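You operate a simulated robot arm through the tools that you are given. There is no shell and no other tool.

You run a simulated two-armed robot. Do the job below in one go: nothing can be reset, and whatever is moved stays where it is left.

TASK
Take the lid off the blue tin and lay it down on the top of the narrow wooden bench. Shut the dark drawer. Close the pale drawer. Fetch the thick brass shim from the top of the long bench and stand it on top of the blue carton. Put the brass die that says "paid" from the top of the purple mat on the top of the wooden bench across from the press and the brass die that says "staff" on the green mat. Put the yellow grip gauge on the locked forme. Open the spoils drawer. The order is free. Set down upright: brass shim, yellow grip gauge.

It is judged by the outcome, as a careful person would: the job done as asked, and still so three seconds after it is handed in. It fails if anything else is knocked over, pushed out of place, dropped, spilled or broken. A push-on lid holds only when it is set on centred and level and pressed home; a screw cap is set on level and turned clockwise until tight.

THE ROBOT
Two 7-joint arms with two-finger parallel grippers on one trunk, on a base that drives. Base frame: it is fixed to the floor where the robot stands at the start and does not move with it; the origin is under the middle of the robot, x ahead of it, y to its left, z up. Units: m, degrees, N and s.
The left shoulder is at the start at [0.02, 0.17, 1.228], the right one opposite. With the tool pointing down near the work surface each hand reaches from about 0.18 to 0.66 m from the robot's upright axis, wherever it stands, measured 20 degrees to its own side. Places, roughly: blue carton [5.5, -0.5, 1]; blue tin [0.5, 0, 1]; brass die [4.75, -0.5, 1]; brass shim [5.25, -0.75, 1]; dark drawer [1.7, 2.5, 0.6]; green mat (24x23 cm) [2.06, 2.66, 0.88]; locked forme [4.75, 0.5, 1]; pale drawer [1.7, 2.5, 0.8]; spoils drawer [3.7, 2.3, 0.8]; top of the wooden bench across from the press [3.7, 0.3, 0.9]; yellow grip gauge [4.25, 0.5, 1]. Payload 3.8 kg a hand.
Tool frame (each hand has its own): the origin (TCP) lies between the finger pads and is the grasp point; the fingertips stand 0.03 m ahead of it; z points along the fingers, y is the line along which they close. Largest opening 0.11 m; finger width 0.02, thickness 0.01; the body of the gripper, 0.048 by 0.112 m, starts 0.055 m behind the TCP.
Orientation is that of the tool frame in the base frame, as [roll, pitch, yaw] about the fixed x, y, z axes, in that order (R = Rz(yaw) Ry(pitch) Rx(roll)). With the fingers straight down and closing along the base's y, the tool's x points along the base's -x, its y along +y and its z along -z.

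THE INTERFACE
- The arms move only by the tool send_rows. It takes "left_plan", "right_plan" or both (then of equal length, played together; a hand with none holds still); each is a list of rows, each an object of numbers (a shift or turn left out is 0, a gripper value left out holds the last): "grip": the closure, from 0 (fully open) to 1 (shut); "x", "y", "z": the shift along the base's x, y, z in m; "wx", "wy", "wz": the turn, a rotation vector about the base's x, y, z in degrees. In form: [{"grip": .., "x": .., "y": .., "z": .., "wx": .., "wy": .., "wz": ..}, ...]. A call has 1 to 20 rows; each row shifts and turns the commanded pose from where the row before left it. Each row takes 0.2 s and may step no farther than 0.05 m and 8.6 degrees from the row before; otherwise, or with a gripper value out of range, the whole call is refused. Where a pose cannot be reached the arm comes as near as it can. A force on the tool above 40 N (or 10 N above the force at the start of the call, whichever is more), or a blocked arm, ends the call early, and 0.2 s more pass. The fingers move at their own pace (about 0.072 m/s each) and stop on an object; they squeeze with about 27 N. The grip force told is the motor's: it shows also when the fingers shut on nothing. Time passes only in rows, and 0.2 s behind the last, so rows that do not move let the fingers close. It gives the time, the measured TCP pose, the force on the tool (base axes), the opening and the grip force at its end, in the units of the frame above (readings bear some noise), with the torque about the TCP (base axes, N m) and any sound that the robot's microphone picked up, and new pictures: "pictures" is both (left out), scene, wrist or none (wrist: the cameras of the hands that moved).
- Cameras (640 x 400 px; columns grow to the right, rows downward): "scene" is now at [0.0955, -0.0032, 1.3822]; the picture's right is [0.11, -0.99, 0.00], its down [-0.51, -0.05, -0.86] and it looks along [0.86, 0.09, -0.51] (base axes); focal length 274 px, centre (320, 200). "left" rides on the left gripper at [0.072, -0.017, -0.103] in its tool frame; the picture's right is [0.23, 0.97, 0.00], its down [-0.76, 0.18, -0.62] and it looks along [-0.61, 0.14, 0.78] (tool axes); focal length 222 px, centre (320, 200). "right" rides on the right gripper at [0.072, 0.017, -0.103] in its tool frame; the picture's right is [-0.23, 0.97, 0.00], its down [-0.76, -0.18, -0.62] and it looks along [-0.61, -0.14, 0.78] (tool axes); focal length 222 px, centre (320, 200). There is no depth. A picture from a camera that has moved, and an enlarged one, comes with that camera's place and axes in the base frame and with its lens. The place of the scene camera against the robot may be out by one fixed shift of up to 0.025 m in any direction.
- slide_trunk(by): slides the trunk up (or, below 0, down) by that many m; the arms and the scene camera ride with it, the base frame stays. It gives what a move gives, with no picture.
- steer(legs): drives the robot by 1 to 6 legs, each [ahead, turn to the left] in m and degrees, along the robot's own axes; the way and the turn of a leg run together, so that a leg with both is an arc; at most 1.5 m and 180 degrees a leg. The arms and the cameras ride along, it lands a little off, and it stops where it bumps. It gives what a move gives, and a new picture of the scene camera.
- aim_head(pan, tilt): turns the head with the scene camera to pan (to the left, within 80 degrees either way) and tilt (down, from -29 to 69), counted from straight ahead of the robot. It gives what a move gives, and a new picture of the scene camera.
- close_up(camera, box): a new picture of the part [left, top, right, bottom] of that camera's present view, enlarged. No time passes.
- job_done(): hands the job in; it is judged then, once.

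Places have to be worked out from the pictures, the camera data and where the tool is seen. Open the grippers and draw the arms clear of the work before you hand the job in, unless the task says otherwise.

The tools are called after "Emit:" as a command line: name --argument value ..., lists and objects as JSON in quotes. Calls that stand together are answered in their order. send_rows: Moves the arms, as the interface text tells. Its arguments: {"type":"object","properties":{"left_plan":{"type":"array","items":{"type":"object","properties":{"grip":{"type":"number"},"x":{"type":"number"},"y":{"type":"number"},"z":{"type":"number"},"wx":{"type":"number"},"wy":{"type":"number"},"wz":{"type":"number"}}}},"right_plan":{"type":"array","items":{"type":"object","properties":{"grip":{"type":"number"},"x":{"type":"number"},"y":{"type":"number"},"z":{"type":"number"},"wx":{"type":"number"},"wy":{"type":"number"},"wz":{"type":"number"}}}},"pictures":{"type":"string","enum":["both","scene","wrist","none"]}},"required":[]} The other tools are called the same way: slide_trunk (by) slides the trunk up or down; steer (legs) drives the base; aim_head (pan, tilt) turns the head that bears the scene camera; close_up (camera, box) takes an enlarged picture of a part of a camera's view; job_done () hands the job in.

At the start:

```text
time: 0.0
left_position: [0.5127, 0.2773, 1.1359]
left_tcp_rot: [-179.9, 0.0, -180.0]
left_contact_force: [0.8, 0.4, 0.6]
left_wrist_torque: [0.0, 0.01, 0.0]
left_width: 0.11
left_grip_force: 0.0
right_position: [0.4943, -0.1592, 1.1497]
right_tcp_rot: [-180.0, 0.0, 180.0]
right_contact_force: [0.0, 0.6, -0.1]
right_wrist_torque: [0.04, -0.02, -0.02]
right_width: 0.11
right_grip_force: 0.1
trunk travel left (down, up): [-0.325, 0.245]
robot x, y, heading: [0.0016, 0.0013, -0.2]
head pan, tilt: [6.1, 30.6]
```

scene: 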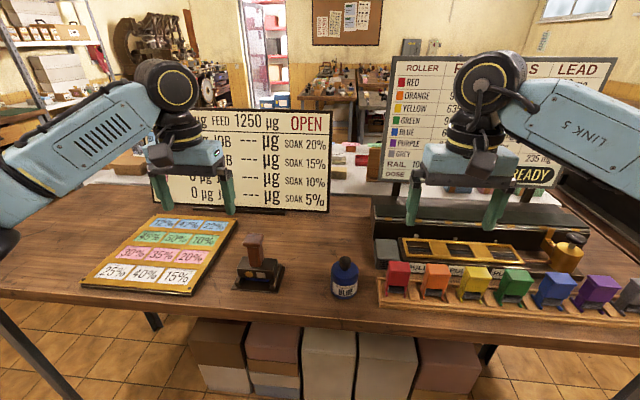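
right: 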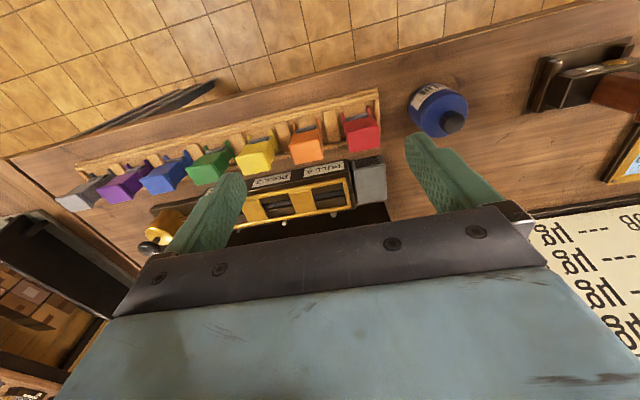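
left: 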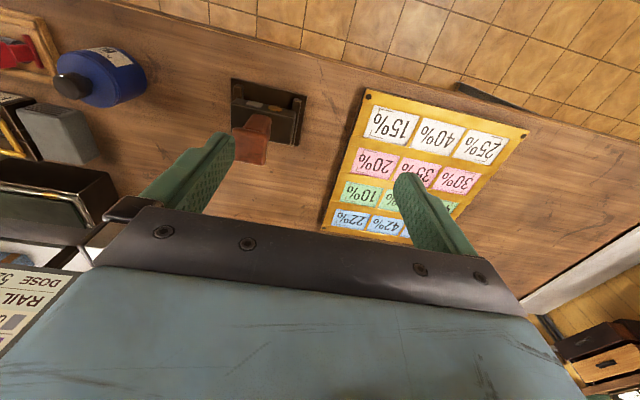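

The first picture shows a blue tin with a dark knob on the bench right ahead. I look closer at it and at the surroundings before moving.

Emit:
close_up --camera "scene" --box '[300, 240, 400, 310]'

Emit:
close_up --camera "scene" --box '[200, 30, 440, 180]'

Emit:
close_up --camera "right" --box '[380, 60, 500, 150]'

```text
5.71 times, centred on (350, 275) of scene
camera zoom: at [0.0955, -0.0032, 1.3822], right [0.11, -0.99, 0.0], down [-0.51, -0.05, -0.86], along [0.86, 0.09, -0.51], focal length 1564 px, centre (149, -229)
```

zoom: 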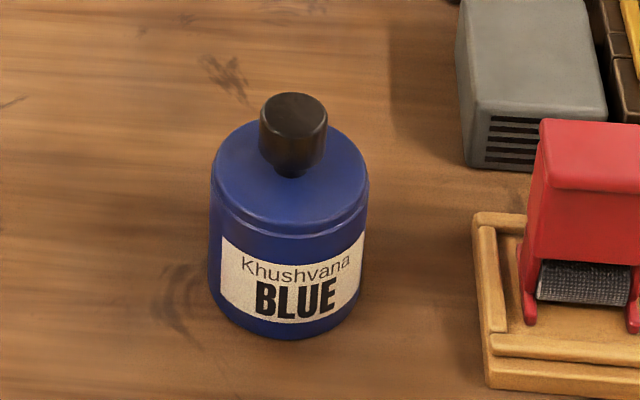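

```text
2.67 times, centred on (320, 105) of scene
camera zoom: at [0.0955, -0.0032, 1.3822], right [0.11, -0.99, 0.0], down [-0.51, -0.05, -0.86], along [0.86, 0.09, -0.51], focal length 730 px, centre (320, 453)
```

zoom: 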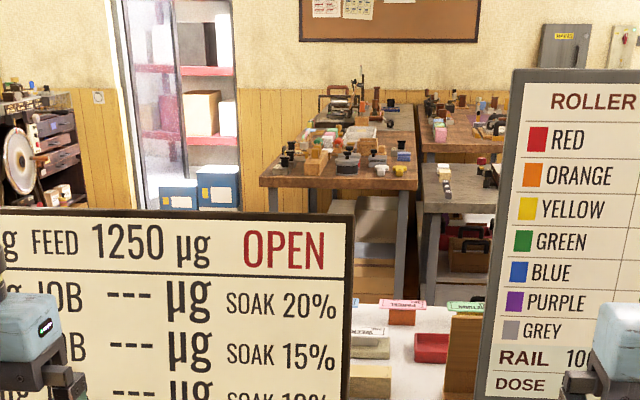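

```text
4.44 times, centred on (440, 105) of right
camera zoom: at [0.4197, -0.1422, 1.2528], right [0.23, 0.97, 0.0], down [0.76, -0.18, 0.62], along [0.61, -0.14, -0.78], focal length 987 px, centre (-213, 622)
```

zoom: 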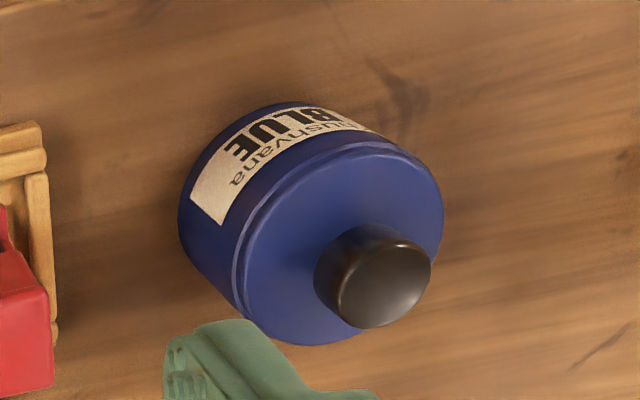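

The tin's lid carries a dark knob. I now pan the head around to map the room.

Emit:
aim_head --pan 70 --tilt 15

Emit:
aim_head --pan 35 --tilt 10

Emit:
aim_head --pan 0 --tilt 5

Emit:
aim_head --pan -45 --tilt 10

```text
time: 1.3
left_position: [0.5134, 0.2769, 1.1357]
left_tcp_rot: [179.9, 0.1, -179.9]
left_contact_force: [0.3, 0.2, -0.3]
left_wrist_torque: [-0.01, 0.0, 0.01]
left_width: 0.11
left_grip_force: 0.1
right_position: [0.4925, -0.158, 1.1501]
right_tcp_rot: [180.0, 0.0, -180.0]
right_contact_force: [-0.6, 0.3, 0.5]
right_wrist_torque: [-0.03, -0.01, -0.01]
right_width: 0.11
right_grip_force: 0.1
trunk travel left (down, up): [-0.325, 0.245]
robot x, y, heading: [-0.0015, -0.0006, -0.1]
head pan, tilt: [70.0, 15.0]
camera scene: at [0.0378, 0.075, 1.4074], right [0.94, -0.34, 0.0], down [-0.09, -0.24, -0.97], along [0.33, 0.91, -0.26], focal length 274 px, centre (320, 200)
```

scene: 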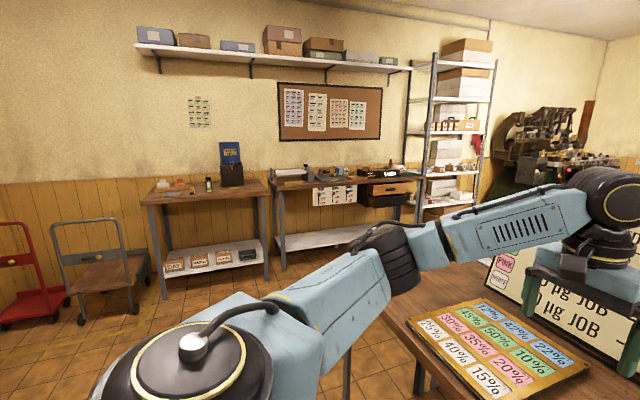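

```text
time: 2.4
left_position: [0.5132, 0.2779, 1.1361]
left_tcp_rot: [179.9, -0.1, 180.0]
left_contact_force: [0.7, -0.1, -0.3]
left_wrist_torque: [0.02, 0.02, 0.0]
left_width: 0.11
left_grip_force: 0.0
right_position: [0.4938, -0.1589, 1.1495]
right_tcp_rot: [-180.0, 0.0, -180.0]
right_contact_force: [0.6, -0.1, 0.0]
right_wrist_torque: [-0.02, -0.01, -0.01]
right_width: 0.1098
right_grip_force: 0.0
trunk travel left (down, up): [-0.325, 0.245]
robot x, y, heading: [0.0006, 0.0006, -0.2]
head pan, tilt: [35.0, 10.0]
camera scene: at [0.0819, 0.0406, 1.4155], right [0.57, -0.82, 0.0], down [-0.14, -0.1, -0.98], along [0.81, 0.57, -0.17], focal length 274 px, centre (320, 200)
```

scene: 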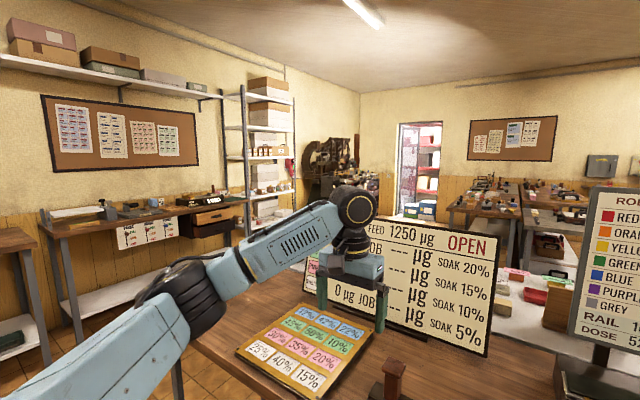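

```text
time: 3.4
left_position: [0.5132, 0.2788, 1.1353]
left_tcp_rot: [-180.0, 0.0, -179.9]
left_contact_force: [0.1, 0.1, -0.2]
left_wrist_torque: [0.04, 0.01, 0.01]
left_width: 0.11
left_grip_force: 0.1
right_position: [0.494, -0.1598, 1.1499]
right_tcp_rot: [180.0, 0.0, -179.9]
right_contact_force: [0.1, 1.2, 0.8]
right_wrist_torque: [-0.01, 0.01, 0.0]
right_width: 0.11
right_grip_force: 0.1
trunk travel left (down, up): [-0.325, 0.245]
robot x, y, heading: [0.0015, 0.0028, -0.3]
head pan, tilt: [0.0, 5.0]
camera scene: at [0.0976, -0.0127, 1.4236], right [0.0, -1.0, 0.0], down [-0.09, 0.0, -1.0], along [1.0, 0.0, -0.09], focal length 274 px, centre (320, 200)
```

scene: 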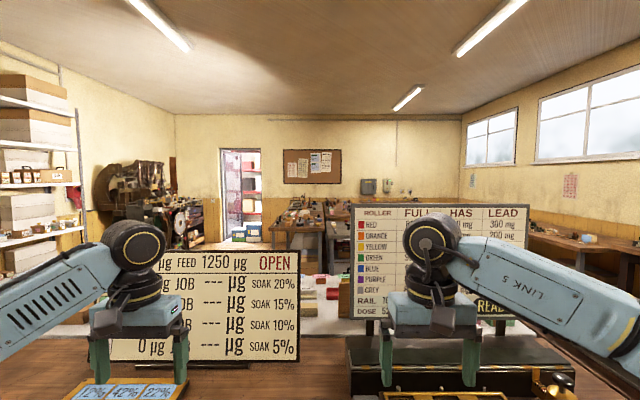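

```text
time: 4.5
left_position: [0.5137, 0.277, 1.1347]
left_tcp_rot: [-180.0, 0.0, 180.0]
left_contact_force: [1.2, -1.2, -0.3]
left_wrist_torque: [0.0, 0.01, 0.03]
left_width: 0.1103
left_grip_force: 0.1
right_position: [0.4932, -0.1585, 1.149]
right_tcp_rot: [180.0, 0.0, -179.9]
right_contact_force: [0.9, -0.7, 0.5]
right_wrist_torque: [-0.02, 0.02, -0.03]
right_width: 0.1101
right_grip_force: 0.0
trunk travel left (down, up): [-0.325, 0.245]
robot x, y, heading: [0.0008, 0.0006, -0.0]
head pan, tilt: [-45.0, 10.0]
camera scene: at [0.0716, -0.0785, 1.4155], right [-0.71, -0.71, 0.0], down [-0.12, 0.12, -0.98], along [0.7, -0.7, -0.17], focal length 274 px, centre (320, 200)
```

scene: 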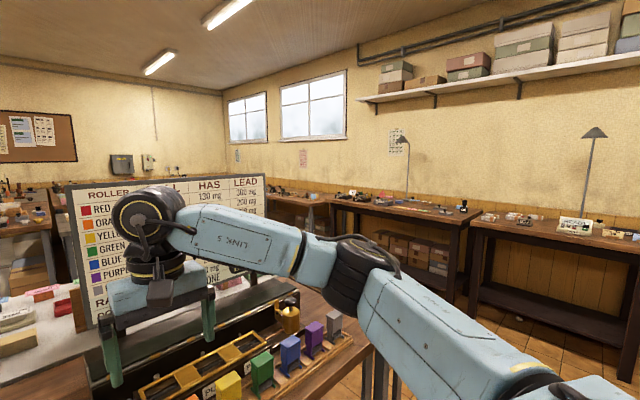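

Several benches are visible; I zoom on the left wall benches, and look further left.

Emit:
aim_head --pan 80 --tilt 15

Emit:
close_up --camera "scene" --box '[120, 120, 440, 320]'

Emit:
aim_head --pan -80 --tilt 15

```text
time: 6.5
left_position: [0.5148, 0.2782, 1.1368]
left_tcp_rot: [180.0, 0.1, -179.9]
left_contact_force: [0.6, 0.3, 0.3]
left_wrist_torque: [0.01, -0.01, 0.0]
left_width: 0.11
left_grip_force: 0.1
right_position: [0.4946, -0.1581, 1.1494]
right_tcp_rot: [180.0, 0.1, 179.9]
right_contact_force: [0.0, -0.3, -0.9]
right_wrist_torque: [-0.03, -0.04, 0.0]
right_width: 0.1101
right_grip_force: 0.0
trunk travel left (down, up): [-0.325, 0.245]
robot x, y, heading: [0.003, 0.0002, 0.1]
head pan, tilt: [80.0, 15.0]
camera scene: at [0.0221, 0.0792, 1.4074], right [0.98, -0.17, 0.0], down [-0.05, -0.25, -0.97], along [0.17, 0.95, -0.26], focal length 274 px, centre (320, 200)
```

scene: 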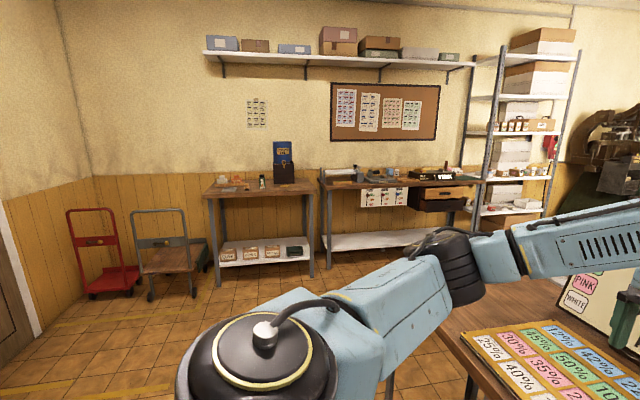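

```text
2.00 times, centred on (280, 220) of scene
camera zoom: at [0.0221, 0.0792, 1.4074], right [0.98, -0.17, 0.0], down [-0.05, -0.25, -0.97], along [0.17, 0.95, -0.26], focal length 548 px, centre (400, 160)
```

zoom: 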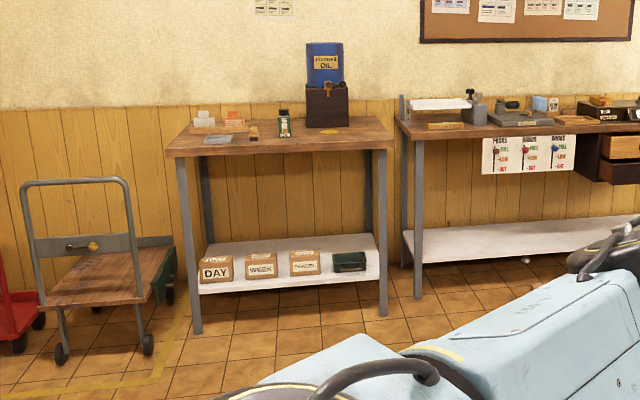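

```text
time: 9.0
left_position: [0.5136, 0.2783, 1.136]
left_tcp_rot: [-180.0, 0.0, -180.0]
left_contact_force: [0.5, -0.3, 0.4]
left_wrist_torque: [-0.01, 0.01, 0.0]
left_width: 0.1103
left_grip_force: 0.1
right_position: [0.4947, -0.1581, 1.1492]
right_tcp_rot: [-179.9, 0.0, 180.0]
right_contact_force: [-1.0, 0.2, -0.1]
right_wrist_torque: [-0.02, 0.02, 0.0]
right_width: 0.1101
right_grip_force: 0.1
trunk travel left (down, up): [-0.325, 0.245]
robot x, y, heading: [-0.0009, -0.0024, 0.1]
head pan, tilt: [-80.0, 15.0]
camera scene: at [0.0221, -0.1048, 1.4074], right [-0.98, -0.17, 0.0], down [-0.05, 0.25, -0.97], along [0.17, -0.95, -0.26], focal length 274 px, centre (320, 200)
```

scene: 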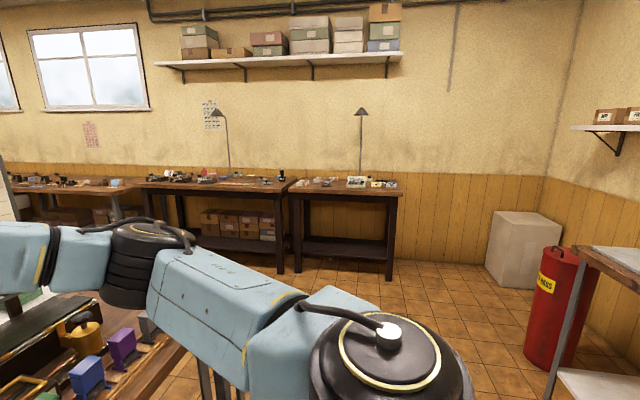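

I zoom on the right-wall benches seen in this view.

Emit:
close_up --camera "scene" --box '[0, 160, 220, 290]'

Emit:
close_up --camera "scene" --box '[200, 160, 420, 290]'

Emit:
close_up --camera "scene" --box '[440, 180, 640, 400]'

Emit:
aim_head --pan -20 --tilt 10

Emit:
close_up --camera "scene" --box '[300, 150, 640, 260]'

Emit:
aim_head --pan 20 --tilt 10

Emit:
close_up --camera "scene" --box '[160, 120, 360, 260]'

Emit:
close_up --camera "scene" --box '[340, 140, 540, 260]'

```text
2.91 times, centred on (110, 225) of scene
camera zoom: at [0.0221, -0.1048, 1.4074], right [-0.98, -0.17, 0.0], down [-0.05, 0.25, -0.97], along [0.17, -0.95, -0.26], focal length 796 px, centre (931, 127)
```

zoom: 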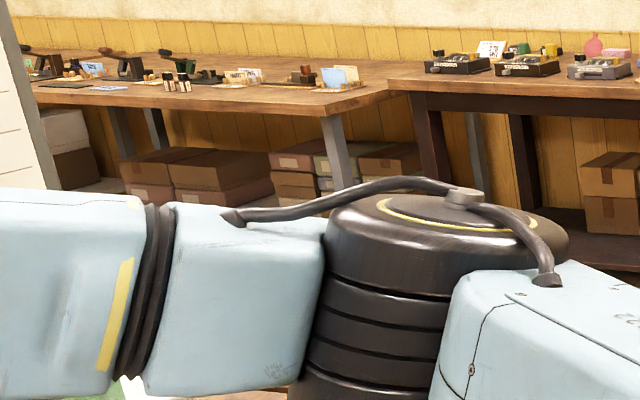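

```text
2.91 times, centred on (310, 225) of scene
camera zoom: at [0.0221, -0.1048, 1.4074], right [-0.98, -0.17, 0.0], down [-0.05, 0.25, -0.97], along [0.17, -0.95, -0.26], focal length 796 px, centre (349, 127)
```

zoom: 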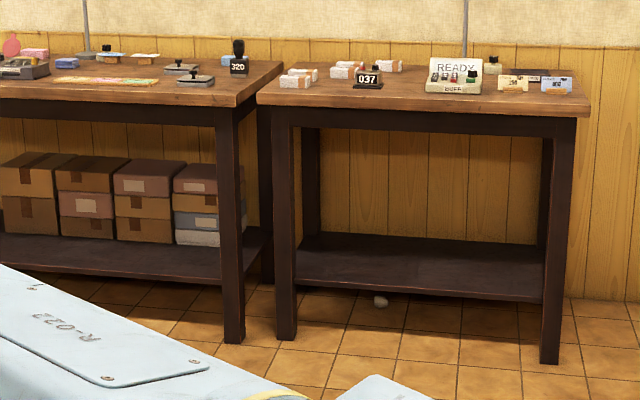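

```text
1.82 times, centred on (540, 290) of scene
camera zoom: at [0.0221, -0.1048, 1.4074], right [-0.98, -0.17, 0.0], down [-0.05, 0.25, -0.97], along [0.17, -0.95, -0.26], focal length 498 px, centre (-80, 36)
```

zoom: 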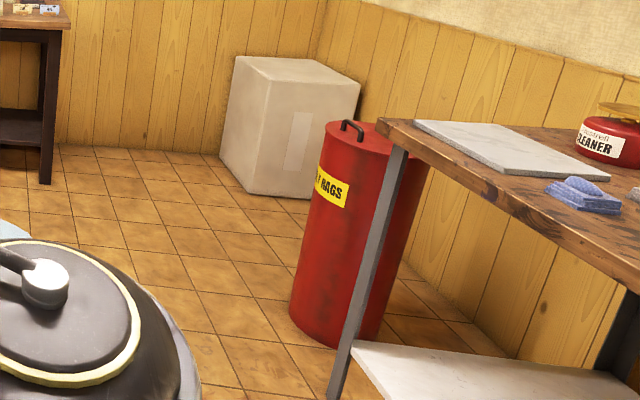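

```text
time: 10.3
left_position: [0.5134, 0.2777, 1.136]
left_tcp_rot: [180.0, 0.0, -180.0]
left_contact_force: [-0.3, 0.3, -0.4]
left_wrist_torque: [-0.01, 0.02, 0.0]
left_width: 0.1101
left_grip_force: 0.0
right_position: [0.4941, -0.1584, 1.1492]
right_tcp_rot: [-180.0, 0.0, -180.0]
right_contact_force: [-1.0, 0.5, 0.4]
right_wrist_torque: [-0.01, 0.01, -0.02]
right_width: 0.1102
right_grip_force: 0.0
trunk travel left (down, up): [-0.325, 0.245]
robot x, y, heading: [-0.0027, 0.0002, -0.3]
head pan, tilt: [-20.0, 10.0]
camera scene: at [0.0931, -0.0447, 1.4155], right [-0.34, -0.94, 0.0], down [-0.16, 0.06, -0.98], along [0.93, -0.34, -0.17], focal length 274 px, centre (320, 200)
```

scene: 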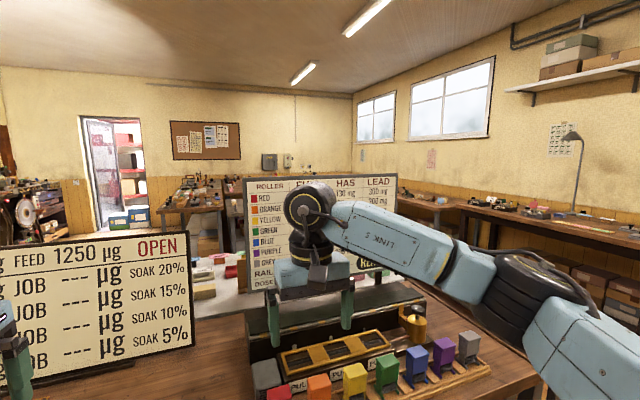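

```text
1.88 times, centred on (470, 205) of scene
camera zoom: at [0.0931, -0.0447, 1.4155], right [-0.34, -0.94, 0.0], down [-0.16, 0.06, -0.98], along [0.93, -0.34, -0.17], focal length 515 px, centre (38, 191)
```

zoom: 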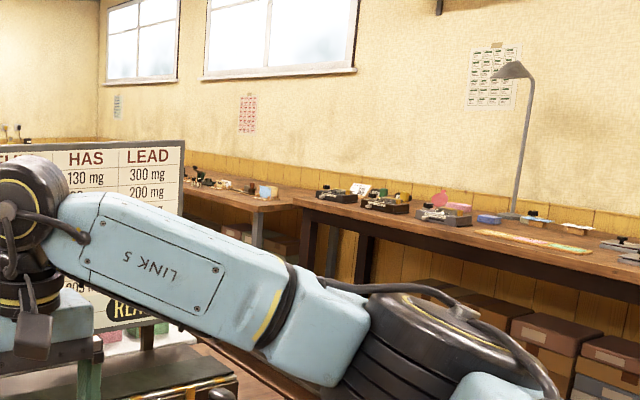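

```text
time: 11.4
left_position: [0.513, 0.2778, 1.1359]
left_tcp_rot: [-179.9, -0.1, 180.0]
left_contact_force: [-0.2, -0.1, -0.2]
left_wrist_torque: [-0.02, 0.0, -0.03]
left_width: 0.1101
left_grip_force: 0.0
right_position: [0.4936, -0.1581, 1.15]
right_tcp_rot: [180.0, 0.0, -180.0]
right_contact_force: [0.2, -0.8, 0.5]
right_wrist_torque: [-0.03, 0.0, 0.02]
right_width: 0.1101
right_grip_force: 0.1
trunk travel left (down, up): [-0.325, 0.245]
robot x, y, heading: [-0.0001, 0.003, 0.1]
head pan, tilt: [20.0, 10.0]
camera scene: at [0.0932, 0.0189, 1.4155], right [0.34, -0.94, 0.0], down [-0.16, -0.06, -0.98], along [0.93, 0.34, -0.17], focal length 274 px, centre (320, 200)
```

scene: 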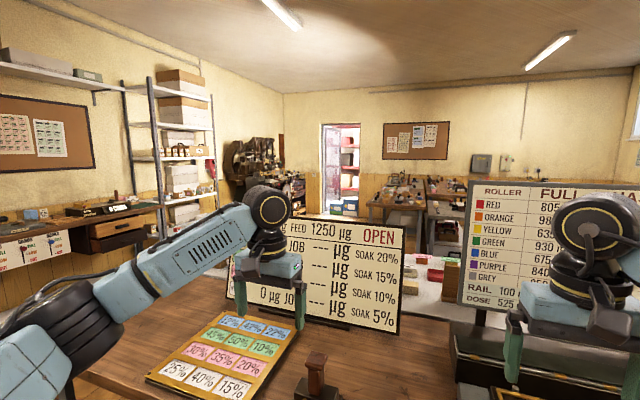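

```text
2.86 times, centred on (260, 190) of scene
camera zoom: at [0.0932, 0.0189, 1.4155], right [0.34, -0.94, 0.0], down [-0.16, -0.06, -0.98], along [0.93, 0.34, -0.17], focal length 782 px, centre (491, 229)
```

zoom: 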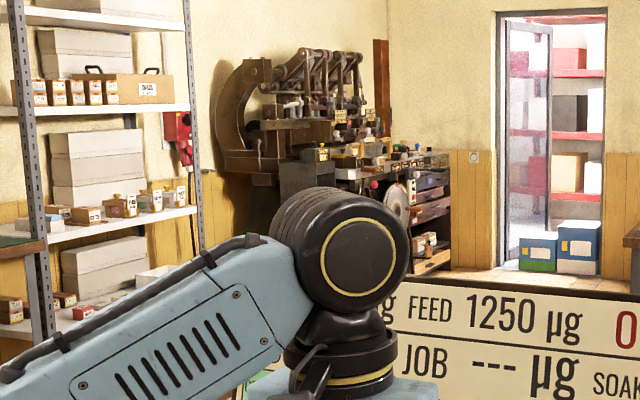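

```text
3.20 times, centred on (440, 200) of scene
camera zoom: at [0.0932, 0.0189, 1.4155], right [0.34, -0.94, 0.0], down [-0.16, -0.06, -0.98], along [0.93, 0.34, -0.17], focal length 876 px, centre (-64, 200)
```

zoom: 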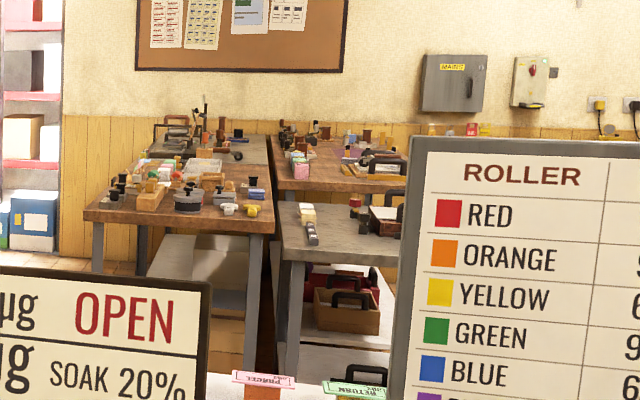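

Before touching anything I want to see what is behind me, to decide which bench is "narrow". I back off 0.35 m and turn left.

Emit:
steer --legs '[[-0.35, 0], [0, 90]]'

Emit:
aim_head --pan 80 --tilt 18

Emit:
aim_head --pan 20 --tilt 18

Emit:
aim_head --pan -20 --tilt 18

```text
time: 17.4
left_position: [-0.6256, 0.516, 1.1351]
left_tcp_rot: [180.0, 0.1, -90.4]
left_contact_force: [-0.1, -0.4, 0.3]
left_wrist_torque: [0.03, 0.02, 0.0]
left_width: 0.1099
left_grip_force: 0.1
right_position: [-0.1893, 0.4927, 1.1503]
right_tcp_rot: [-180.0, 0.1, -90.5]
right_contact_force: [0.2, 0.3, 0.0]
right_wrist_torque: [-0.02, 0.0, 0.01]
right_width: 0.1101
right_grip_force: 0.0
trunk travel left (down, up): [-0.325, 0.245]
robot x, y, heading: [-0.3562, -0.0026, 89.7]
head pan, tilt: [20.0, 10.0]
camera scene: at [-0.3978, 0.0962, 1.4155], right [0.94, 0.34, 0.0], down [0.06, -0.16, -0.98], along [-0.33, 0.93, -0.17], focal length 274 px, centre (320, 200)
```

scene: 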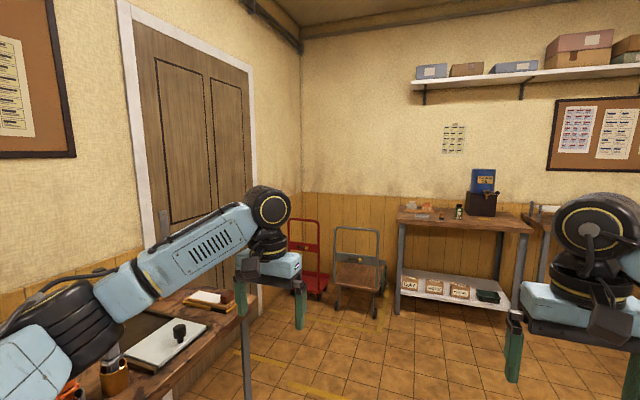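

```text
time: 18.8
left_position: [-0.6246, 0.5157, 1.1361]
left_tcp_rot: [180.0, 0.1, -90.4]
left_contact_force: [0.2, 0.4, -0.5]
left_wrist_torque: [-0.02, 0.0, 0.03]
left_width: 0.1101
left_grip_force: 0.0
right_position: [-0.1898, 0.4928, 1.1506]
right_tcp_rot: [180.0, 0.0, -90.4]
right_contact_force: [-0.3, 0.3, -0.5]
right_wrist_torque: [0.0, -0.01, 0.02]
right_width: 0.1099
right_grip_force: 0.0
trunk travel left (down, up): [-0.325, 0.245]
robot x, y, heading: [-0.3524, 0.0013, 89.7]
head pan, tilt: [80.0, 18.0]
camera scene: at [-0.4581, 0.0255, 1.4025], right [0.18, 0.98, 0.0], down [0.3, -0.06, -0.95], along [-0.94, 0.17, -0.31], focal length 274 px, centre (320, 200)
```

scene: 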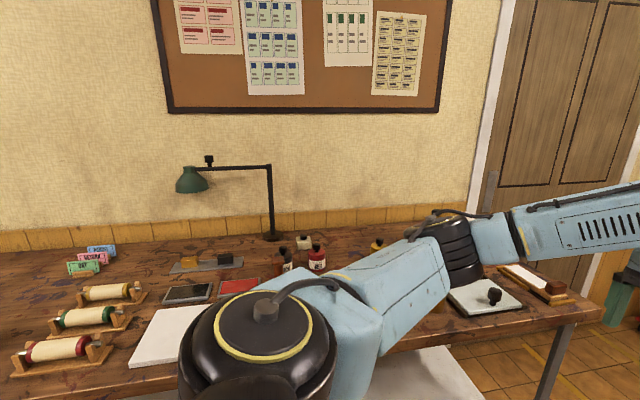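

```text
time: 20.1
left_position: [-0.6262, 0.5152, 1.1355]
left_tcp_rot: [180.0, 0.0, -90.3]
left_contact_force: [-0.4, 0.3, -0.4]
left_wrist_torque: [-0.03, -0.02, 0.0]
left_width: 0.11
left_grip_force: 0.0
right_position: [-0.1893, 0.4925, 1.1498]
right_tcp_rot: [-180.0, 0.1, -90.3]
right_contact_force: [0.4, 0.0, 0.6]
right_wrist_torque: [-0.01, -0.01, -0.01]
right_width: 0.1099
right_grip_force: 0.1
trunk travel left (down, up): [-0.325, 0.245]
robot x, y, heading: [-0.3505, -0.0005, 89.5]
head pan, tilt: [20.0, 18.0]
camera scene: at [-0.3977, 0.0965, 1.4025], right [0.94, 0.34, 0.0], down [0.1, -0.29, -0.95], along [-0.32, 0.9, -0.31], focal length 274 px, centre (320, 200)
```

scene: 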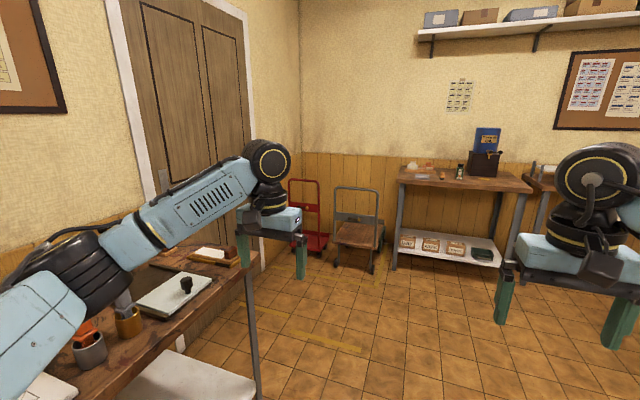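

```text
time: 21.1
left_position: [-0.6258, 0.5149, 1.1354]
left_tcp_rot: [180.0, 0.0, -90.4]
left_contact_force: [1.2, -0.2, -0.1]
left_wrist_torque: [0.0, 0.0, 0.03]
left_width: 0.1101
left_grip_force: 0.0
right_position: [-0.1899, 0.4931, 1.1503]
right_tcp_rot: [179.9, -0.1, -90.3]
right_contact_force: [-0.3, -0.3, 0.0]
right_wrist_torque: [0.01, -0.02, -0.02]
right_width: 0.1101
right_grip_force: 0.1
trunk travel left (down, up): [-0.325, 0.245]
robot x, y, heading: [-0.3506, -0.0038, 89.5]
head pan, tilt: [-20.0, 18.0]
camera scene: at [-0.3339, 0.0961, 1.4025], right [0.94, -0.35, 0.0], down [-0.11, -0.29, -0.95], along [0.33, 0.89, -0.31], focal length 274 px, centre (320, 200)
```

scene: 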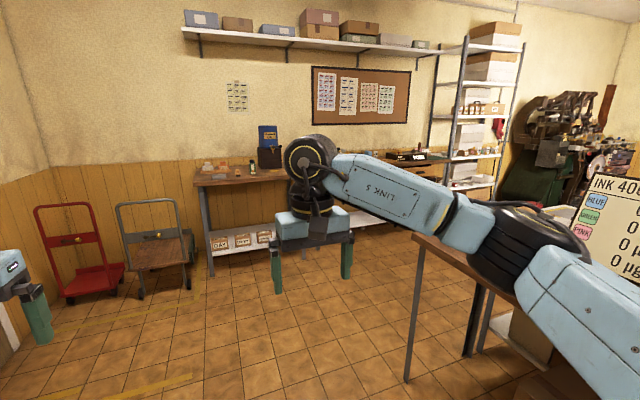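

I zoom in to measure this small left-wall bench.

Emit:
close_up --camera "scene" --box '[180, 120, 300, 195]'

Emit:
aim_head --pan -60 --tilt 10

Emit:
close_up --camera "scene" --box '[100, 140, 300, 265]'

```text
5.33 times, centred on (240, 158) of scene
camera zoom: at [-0.3339, 0.0961, 1.4025], right [0.94, -0.35, 0.0], down [-0.11, -0.29, -0.95], along [0.33, 0.89, -0.31], focal length 1460 px, centre (747, 427)
```

zoom: 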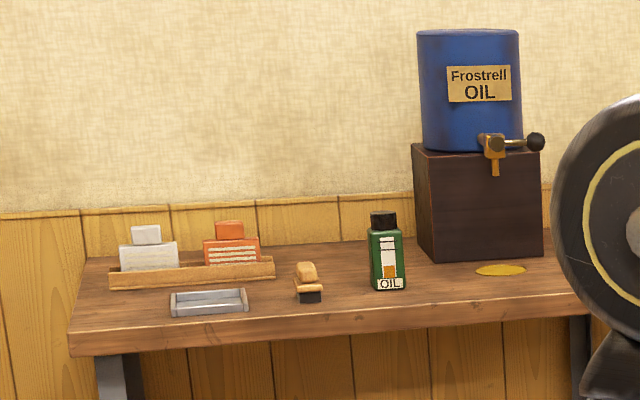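

```text
time: 22.2
left_position: [-0.6266, 0.5155, 1.136]
left_tcp_rot: [-180.0, 0.0, -90.5]
left_contact_force: [0.4, -0.5, 0.3]
left_wrist_torque: [-0.01, 0.0, 0.03]
left_width: 0.1101
left_grip_force: 0.1
right_position: [-0.1891, 0.4927, 1.1492]
right_tcp_rot: [-180.0, 0.1, -90.4]
right_contact_force: [-0.1, -0.2, -0.1]
right_wrist_torque: [0.03, 0.0, 0.02]
right_width: 0.1102
right_grip_force: 0.0
trunk travel left (down, up): [-0.325, 0.245]
robot x, y, heading: [-0.3539, 0.0026, 89.7]
head pan, tilt: [-60.0, 10.0]
camera scene: at [-0.2856, 0.0546, 1.4155], right [0.49, -0.87, 0.0], down [-0.15, -0.09, -0.98], along [0.86, 0.49, -0.17], focal length 274 px, centre (320, 200)
```

scene: 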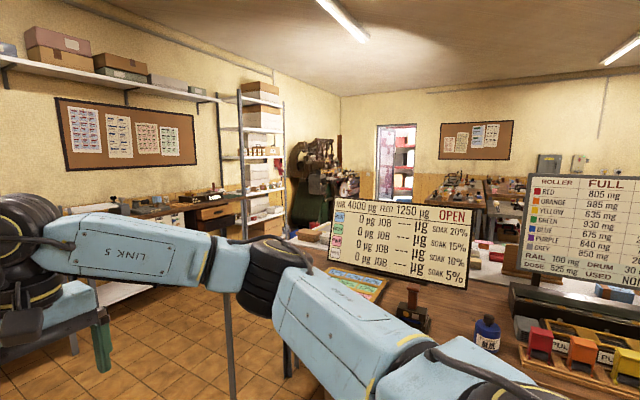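

```text
3.20 times, centred on (200, 202) of scene
camera zoom: at [-0.2856, 0.0546, 1.4155], right [0.49, -0.87, 0.0], down [-0.15, -0.09, -0.98], along [0.86, 0.49, -0.17], focal length 876 px, centre (704, 192)
```

zoom: 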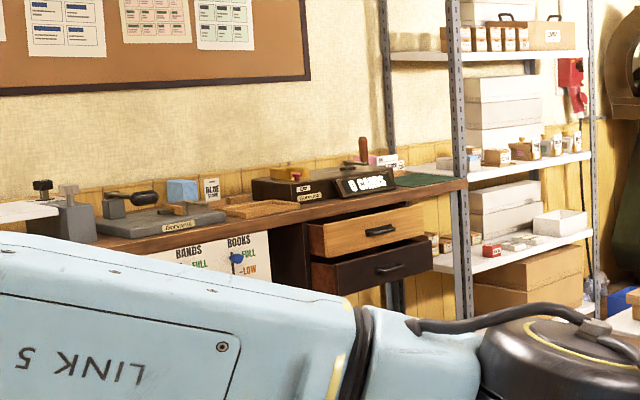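

Pale and dark drawers are both a bit open at the left-wall bench, with the green mat at its right end. I return to the tin to take its lid.

Emit:
steer --legs '[[0, -89.7], [0.35, 0]]'

Emit:
aim_head --pan 0 --tilt 45

```text
time: 28.3
left_position: [0.5157, 0.2669, 1.1357]
left_tcp_rot: [180.0, 0.0, 179.3]
left_contact_force: [0.2, -0.9, 0.6]
left_wrist_torque: [0.01, -0.01, 0.0]
left_width: 0.1098
left_grip_force: 0.0
right_position: [0.4887, -0.1684, 1.1491]
right_tcp_rot: [-180.0, -0.1, 179.2]
right_contact_force: [0.9, -0.6, 0.9]
right_wrist_torque: [0.03, 0.01, -0.03]
right_width: 0.1101
right_grip_force: 0.1
trunk travel left (down, up): [-0.325, 0.245]
robot x, y, heading: [-0.0051, 0.0002, -0.8]
head pan, tilt: [-60.0, 10.0]
camera scene: at [0.0493, -0.098, 1.4155], right [-0.87, -0.49, 0.0], down [-0.09, 0.15, -0.98], along [0.48, -0.86, -0.17], focal length 274 px, centre (320, 200)
```

scene: 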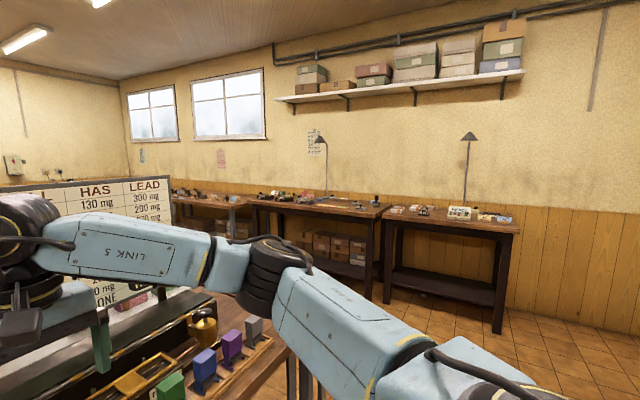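

```text
time: 29.6
left_position: [0.5162, 0.2674, 1.1361]
left_tcp_rot: [180.0, 0.0, 179.3]
left_contact_force: [0.9, 0.3, 0.0]
left_wrist_torque: [0.03, 0.01, 0.01]
left_width: 0.1099
left_grip_force: 0.0
right_position: [0.4881, -0.1681, 1.1497]
right_tcp_rot: [-180.0, 0.1, 179.2]
right_contact_force: [-0.4, 0.3, 0.8]
right_wrist_torque: [0.0, 0.02, 0.0]
right_width: 0.1098
right_grip_force: 0.0
trunk travel left (down, up): [-0.325, 0.245]
robot x, y, heading: [0.0011, -0.0053, -0.9]
head pan, tilt: [0.0, 45.0]
camera scene: at [0.0845, -0.018, 1.3606], right [-0.01, -1.0, 0.0], down [-0.71, 0.01, -0.71], along [0.71, -0.01, -0.71], focal length 274 px, centre (320, 200)
```

scene: 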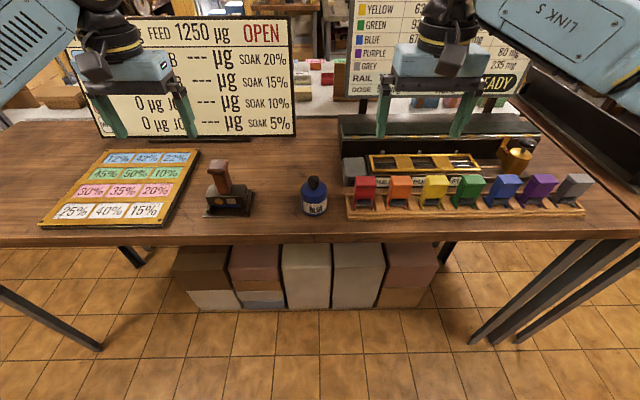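

I judge the knob top around (0.55, -0.01, 0.99). I bring the right hand over and look with its wrist camera.

Emit:
send_rows --right_plan '[{"x": 0.015, "y": 0.04}, {"x": 0.015, "y": 0.04}, {"x": 0.015, "y": 0.04}, {"x": 0.013, "y": 0.036}]' --pictures "wrist"

```text
time: 30.6
left_position: [0.5143, 0.2699, 1.1359]
left_tcp_rot: [-179.9, 0.0, 179.3]
left_contact_force: [0.6, 0.3, 0.8]
left_wrist_torque: [0.04, 0.03, -0.01]
left_width: 0.1098
left_grip_force: 0.2
right_position: [0.5481, -0.0117, 1.1506]
right_tcp_rot: [-179.9, -0.1, 179.2]
right_contact_force: [0.0, 0.6, -0.1]
right_wrist_torque: [-0.02, 0.04, 0.0]
right_width: 0.1101
right_grip_force: 0.2
trunk travel left (down, up): [-0.325, 0.245]
robot x, y, heading: [-0.0039, -0.0017, -0.7]
head pan, tilt: [0.0, 45.0]
camera right: at [0.4735, 0.0063, 1.253], right [0.24, 0.97, 0.0], down [0.76, -0.19, 0.62], along [0.61, -0.15, -0.78], focal length 222 px, centre (320, 200)
```

right: 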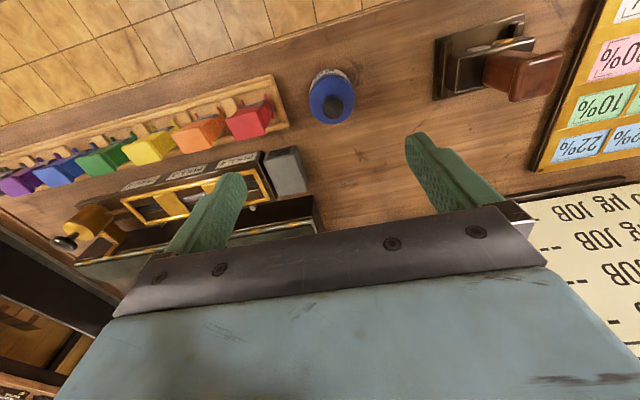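

Triangulating gives the knob top near (0.555, 0.00, 0.97). I take a close look at the lid.

Emit:
close_up --camera "right" --box '[290, 55, 386, 115]'

Emit:
close_up --camera "scene" --box '[280, 165, 352, 220]'

```text
6.67 times, centred on (338, 85) of right
camera zoom: at [0.4735, 0.0063, 1.253], right [0.24, 0.97, 0.0], down [0.76, -0.19, 0.62], along [0.61, -0.15, -0.78], focal length 1481 px, centre (200, 967)
```

zoom: 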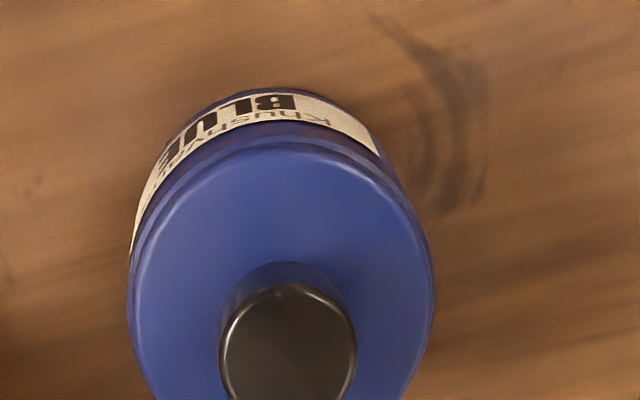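

```text
7.27 times, centred on (316, 192) of scene
camera zoom: at [0.0844, -0.0166, 1.3606], right [-0.01, -1.0, 0.0], down [-0.71, 0.01, -0.71], along [0.71, -0.01, -0.71], focal length 1991 px, centre (349, 254)
```

zoom: 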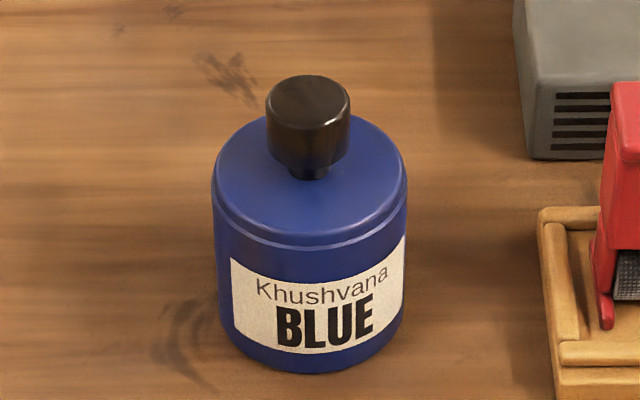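

The lid is the blue top with a stemmed dark knob (a seam runs just under it). I descend partway, centred, and look again.

Emit:
send_rows --right_plan '[{"x": 0.003, "y": 0.007, "z": -0.03, "grip": 0.3}, {"z": -0.03}, {"z": -0.03}]' --pictures "both"

Emit:
close_up --camera "right" --box '[240, 40, 400, 140]'

Emit:
close_up --camera "scene" --box '[256, 140, 384, 220]'

```text
time: 31.4
left_position: [0.5142, 0.2669, 1.137]
left_tcp_rot: [-180.0, 0.0, 179.2]
left_contact_force: [0.2, 0.4, -0.1]
left_wrist_torque: [-0.03, 0.01, -0.02]
left_width: 0.1097
left_grip_force: 0.2
right_position: [0.5501, -0.005, 1.0593]
right_tcp_rot: [-180.0, 0.0, 179.2]
right_contact_force: [0.2, -0.2, -0.6]
right_wrist_torque: [0.0, 0.01, 0.0]
right_width: 0.0772
right_grip_force: 0.0
trunk travel left (down, up): [-0.325, 0.245]
robot x, y, heading: [-0.0019, -0.002, -0.5]
head pan, tilt: [0.0, 45.0]
camera scene: at [0.0849, -0.0177, 1.3605], right [-0.01, -1.0, 0.0], down [-0.71, 0.01, -0.71], along [0.71, -0.01, -0.71], focal length 274 px, centre (320, 200)
camera right: at [0.4769, 0.0121, 1.1624], right [0.24, 0.97, 0.0], down [0.76, -0.19, 0.62], along [0.6, -0.15, -0.78], focal length 222 px, centre (320, 200)
```

scene: 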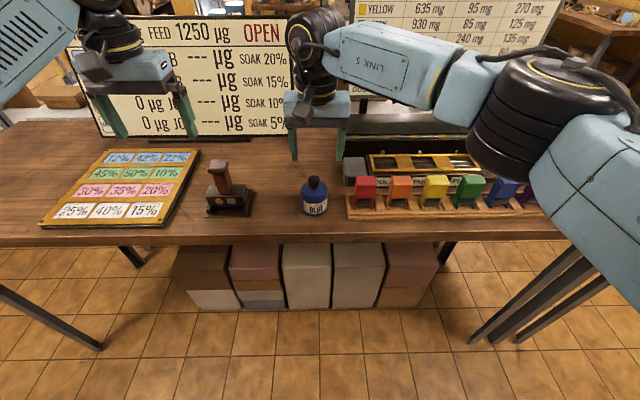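
right: 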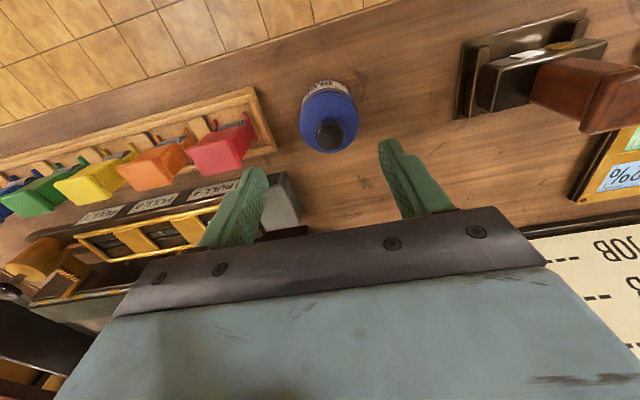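

```text
4.00 times, centred on (320, 90) of right
camera zoom: at [0.4769, 0.0121, 1.1624], right [0.24, 0.97, 0.0], down [0.76, -0.19, 0.62], along [0.6, -0.15, -0.78], focal length 888 px, centre (320, 640)
```

zoom: 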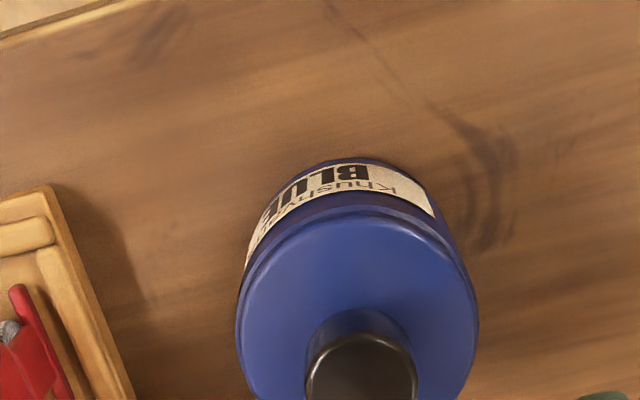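

```text
5.00 times, centred on (320, 180) of scene
camera zoom: at [0.0849, -0.0177, 1.3605], right [-0.01, -1.0, 0.0], down [-0.71, 0.01, -0.71], along [0.71, -0.01, -0.71], focal length 1369 px, centre (320, 300)
```

zoom: 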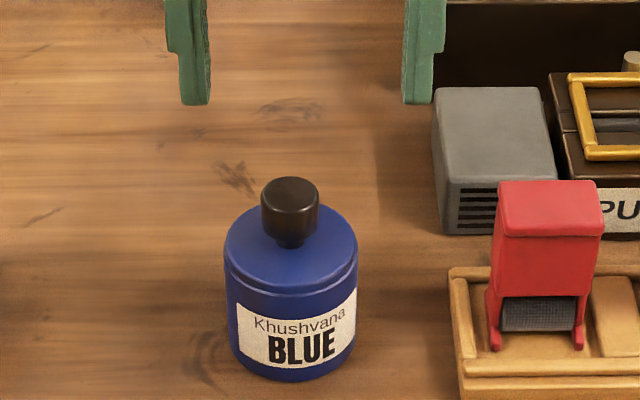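

Knob top is at about (0.5545, 0.002, 0.970). I lower so the fingertips stop just above the blue lid face and close on the knob.

Emit:
send_rows --right_plan '[{"x": 0.0045, "y": 0.007, "z": -0.03}, {"z": -0.03}, {"z": -0.012}, {"grip": 1}, {"grip": 1}, {"grip": 1}, {"grip": 1}]' --pictures "both"

Emit:
close_up --camera "scene" --box '[256, 140, 384, 220]'

```text
time: 33.0
left_position: [0.5148, 0.2669, 1.1363]
left_tcp_rot: [-180.0, 0.1, 179.3]
left_contact_force: [0.8, 0.1, -0.4]
left_wrist_torque: [0.01, 0.01, 0.0]
left_width: 0.11
left_grip_force: 0.1
right_position: [0.5547, 0.0019, 0.9885]
right_tcp_rot: [180.0, 0.0, 179.2]
right_contact_force: [0.1, 0.7, 0.8]
right_wrist_torque: [0.03, -0.01, -0.01]
right_width: 0.0243
right_grip_force: 27.1
trunk travel left (down, up): [-0.325, 0.245]
robot x, y, heading: [-0.0012, -0.0044, -0.9]
head pan, tilt: [0.0, 45.0]
heard: snap
camera scene: at [0.0845, -0.0179, 1.3606], right [-0.01, -1.0, 0.0], down [-0.71, 0.01, -0.71], along [0.71, -0.01, -0.71], focal length 274 px, centre (320, 200)
camera right: at [0.4813, 0.0189, 1.0907], right [0.24, 0.97, 0.0], down [0.76, -0.19, 0.62], along [0.6, -0.15, -0.78], focal length 222 px, centre (320, 200)
```

scene: 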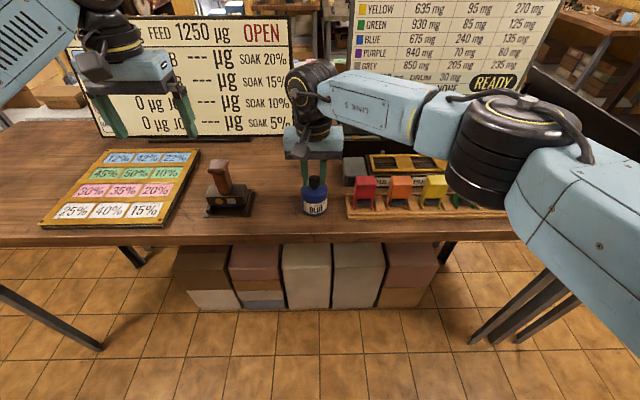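
right: 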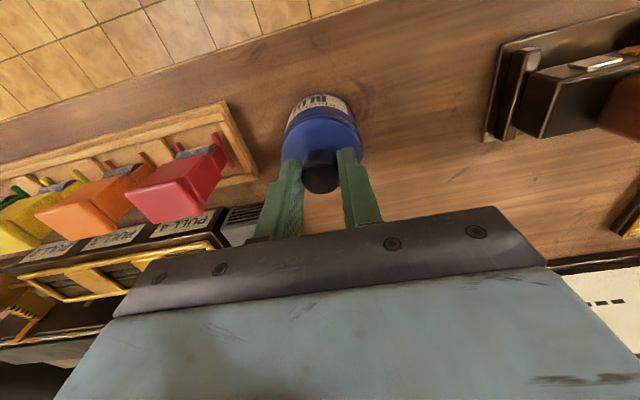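

```text
5.00 times, centred on (320, 180) of scene
camera zoom: at [0.0845, -0.0179, 1.3606], right [-0.01, -1.0, 0.0], down [-0.71, 0.01, -0.71], along [0.71, -0.01, -0.71], focal length 1369 px, centre (320, 300)
```

zoom: 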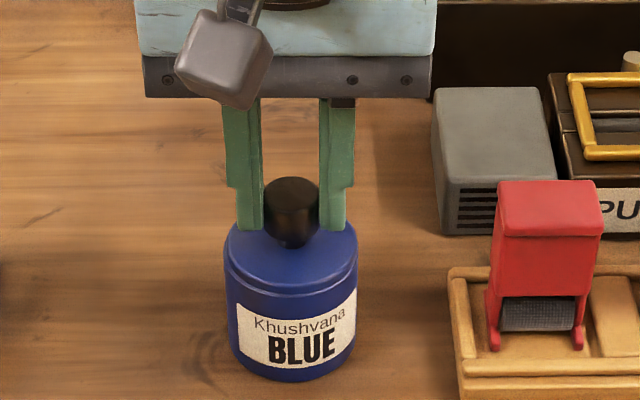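

The knob is held (24 mm wide). I lift gently a little and check whether the lid alone comes away.

Emit:
send_rows --right_plan '[{"z": 0.004}, {"z": 0.004}, {"z": 0.004}, {"z": 0.004}]' --pictures "none"

Emit:
close_up --camera "scene" --box '[256, 140, 384, 220]'

```text
time: 34.0
left_position: [0.5136, 0.267, 1.1362]
left_tcp_rot: [-180.0, 0.0, 179.3]
left_contact_force: [0.2, 0.0, 0.5]
left_wrist_torque: [-0.01, 0.0, -0.02]
left_width: 0.1099
left_grip_force: 0.1
right_position: [0.5534, 0.0019, 1.0032]
right_tcp_rot: [180.0, 0.0, 179.1]
right_contact_force: [-0.6, -0.3, -0.4]
right_wrist_torque: [0.0, 0.0, 0.02]
right_width: 0.024
right_grip_force: 26.8
trunk travel left (down, up): [-0.325, 0.245]
robot x, y, heading: [-0.0053, -0.0046, -1.0]
head pan, tilt: [0.0, 45.0]
```

```text
5.00 times, centred on (320, 180) of scene
camera zoom: at [0.0845, -0.0179, 1.3606], right [-0.01, -1.0, 0.0], down [-0.71, 0.01, -0.71], along [0.71, -0.01, -0.71], focal length 1369 px, centre (320, 300)
```

zoom: 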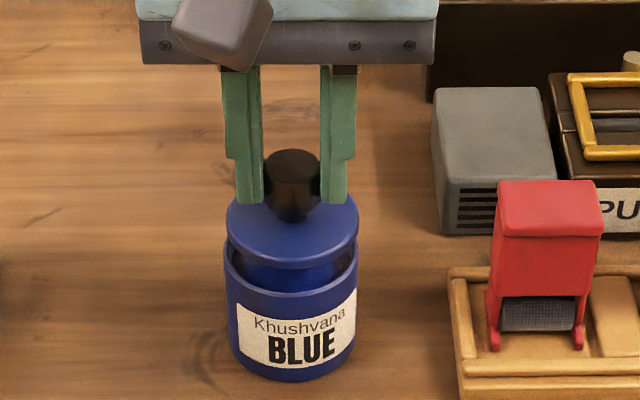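

The lid came free and the tin stayed put. I lift it clear and return the arm to its carry pose.

Emit:
send_rows --right_plan '[{"z": 0.03}, {"z": 0.04}, {"z": 0.04}, {"z": 0.04}, {"x": -0.015, "y": -0.04}, {"x": -0.015, "y": -0.04}, {"x": -0.015, "y": -0.04}, {"x": -0.015, "y": -0.04}]' --pictures "scene"

Emit:
close_up --camera "scene" --box '[256, 140, 384, 220]'

```text
time: 35.8
left_position: [0.5133, 0.2661, 1.1371]
left_tcp_rot: [180.0, 0.0, 179.4]
left_contact_force: [0.1, -0.8, 0.1]
left_wrist_torque: [0.02, 0.01, 0.01]
left_width: 0.1099
left_grip_force: 0.0
right_position: [0.4944, -0.16, 1.1546]
right_tcp_rot: [179.9, 0.0, 179.3]
right_contact_force: [0.4, 0.3, -0.5]
right_wrist_torque: [0.02, -0.02, 0.02]
right_width: 0.0245
right_grip_force: 27.0
trunk travel left (down, up): [-0.325, 0.245]
robot x, y, heading: [-0.0039, -0.0034, -0.8]
head pan, tilt: [0.0, 45.0]
camera scene: at [0.084, -0.019, 1.3606], right [-0.01, -1.0, 0.0], down [-0.71, 0.01, -0.71], along [0.71, -0.01, -0.71], focal length 274 px, centre (320, 200)
```

scene: 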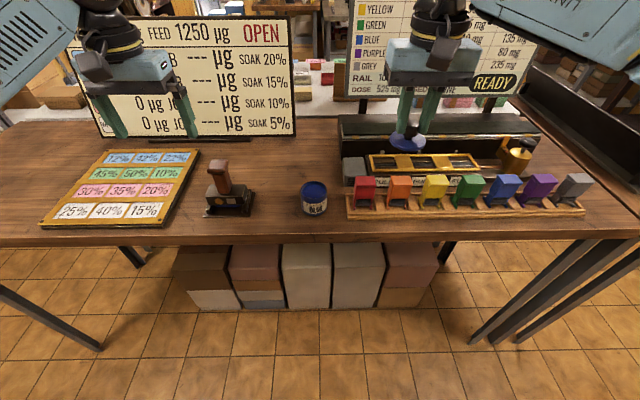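

```text
5.00 times, centred on (320, 180) of scene
camera zoom: at [0.084, -0.019, 1.3606], right [-0.01, -1.0, 0.0], down [-0.71, 0.01, -0.71], along [0.71, -0.01, -0.71], focal length 1369 px, centre (320, 300)
```

zoom: 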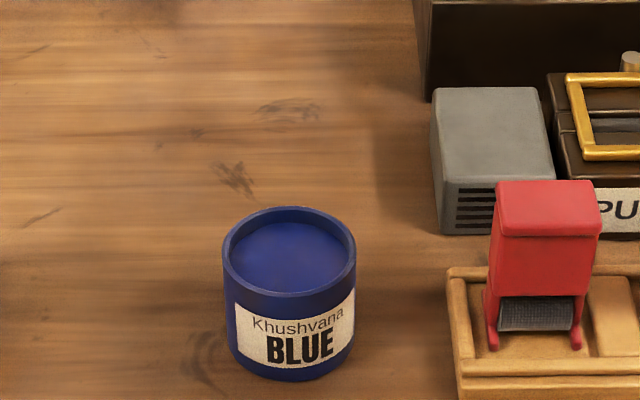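

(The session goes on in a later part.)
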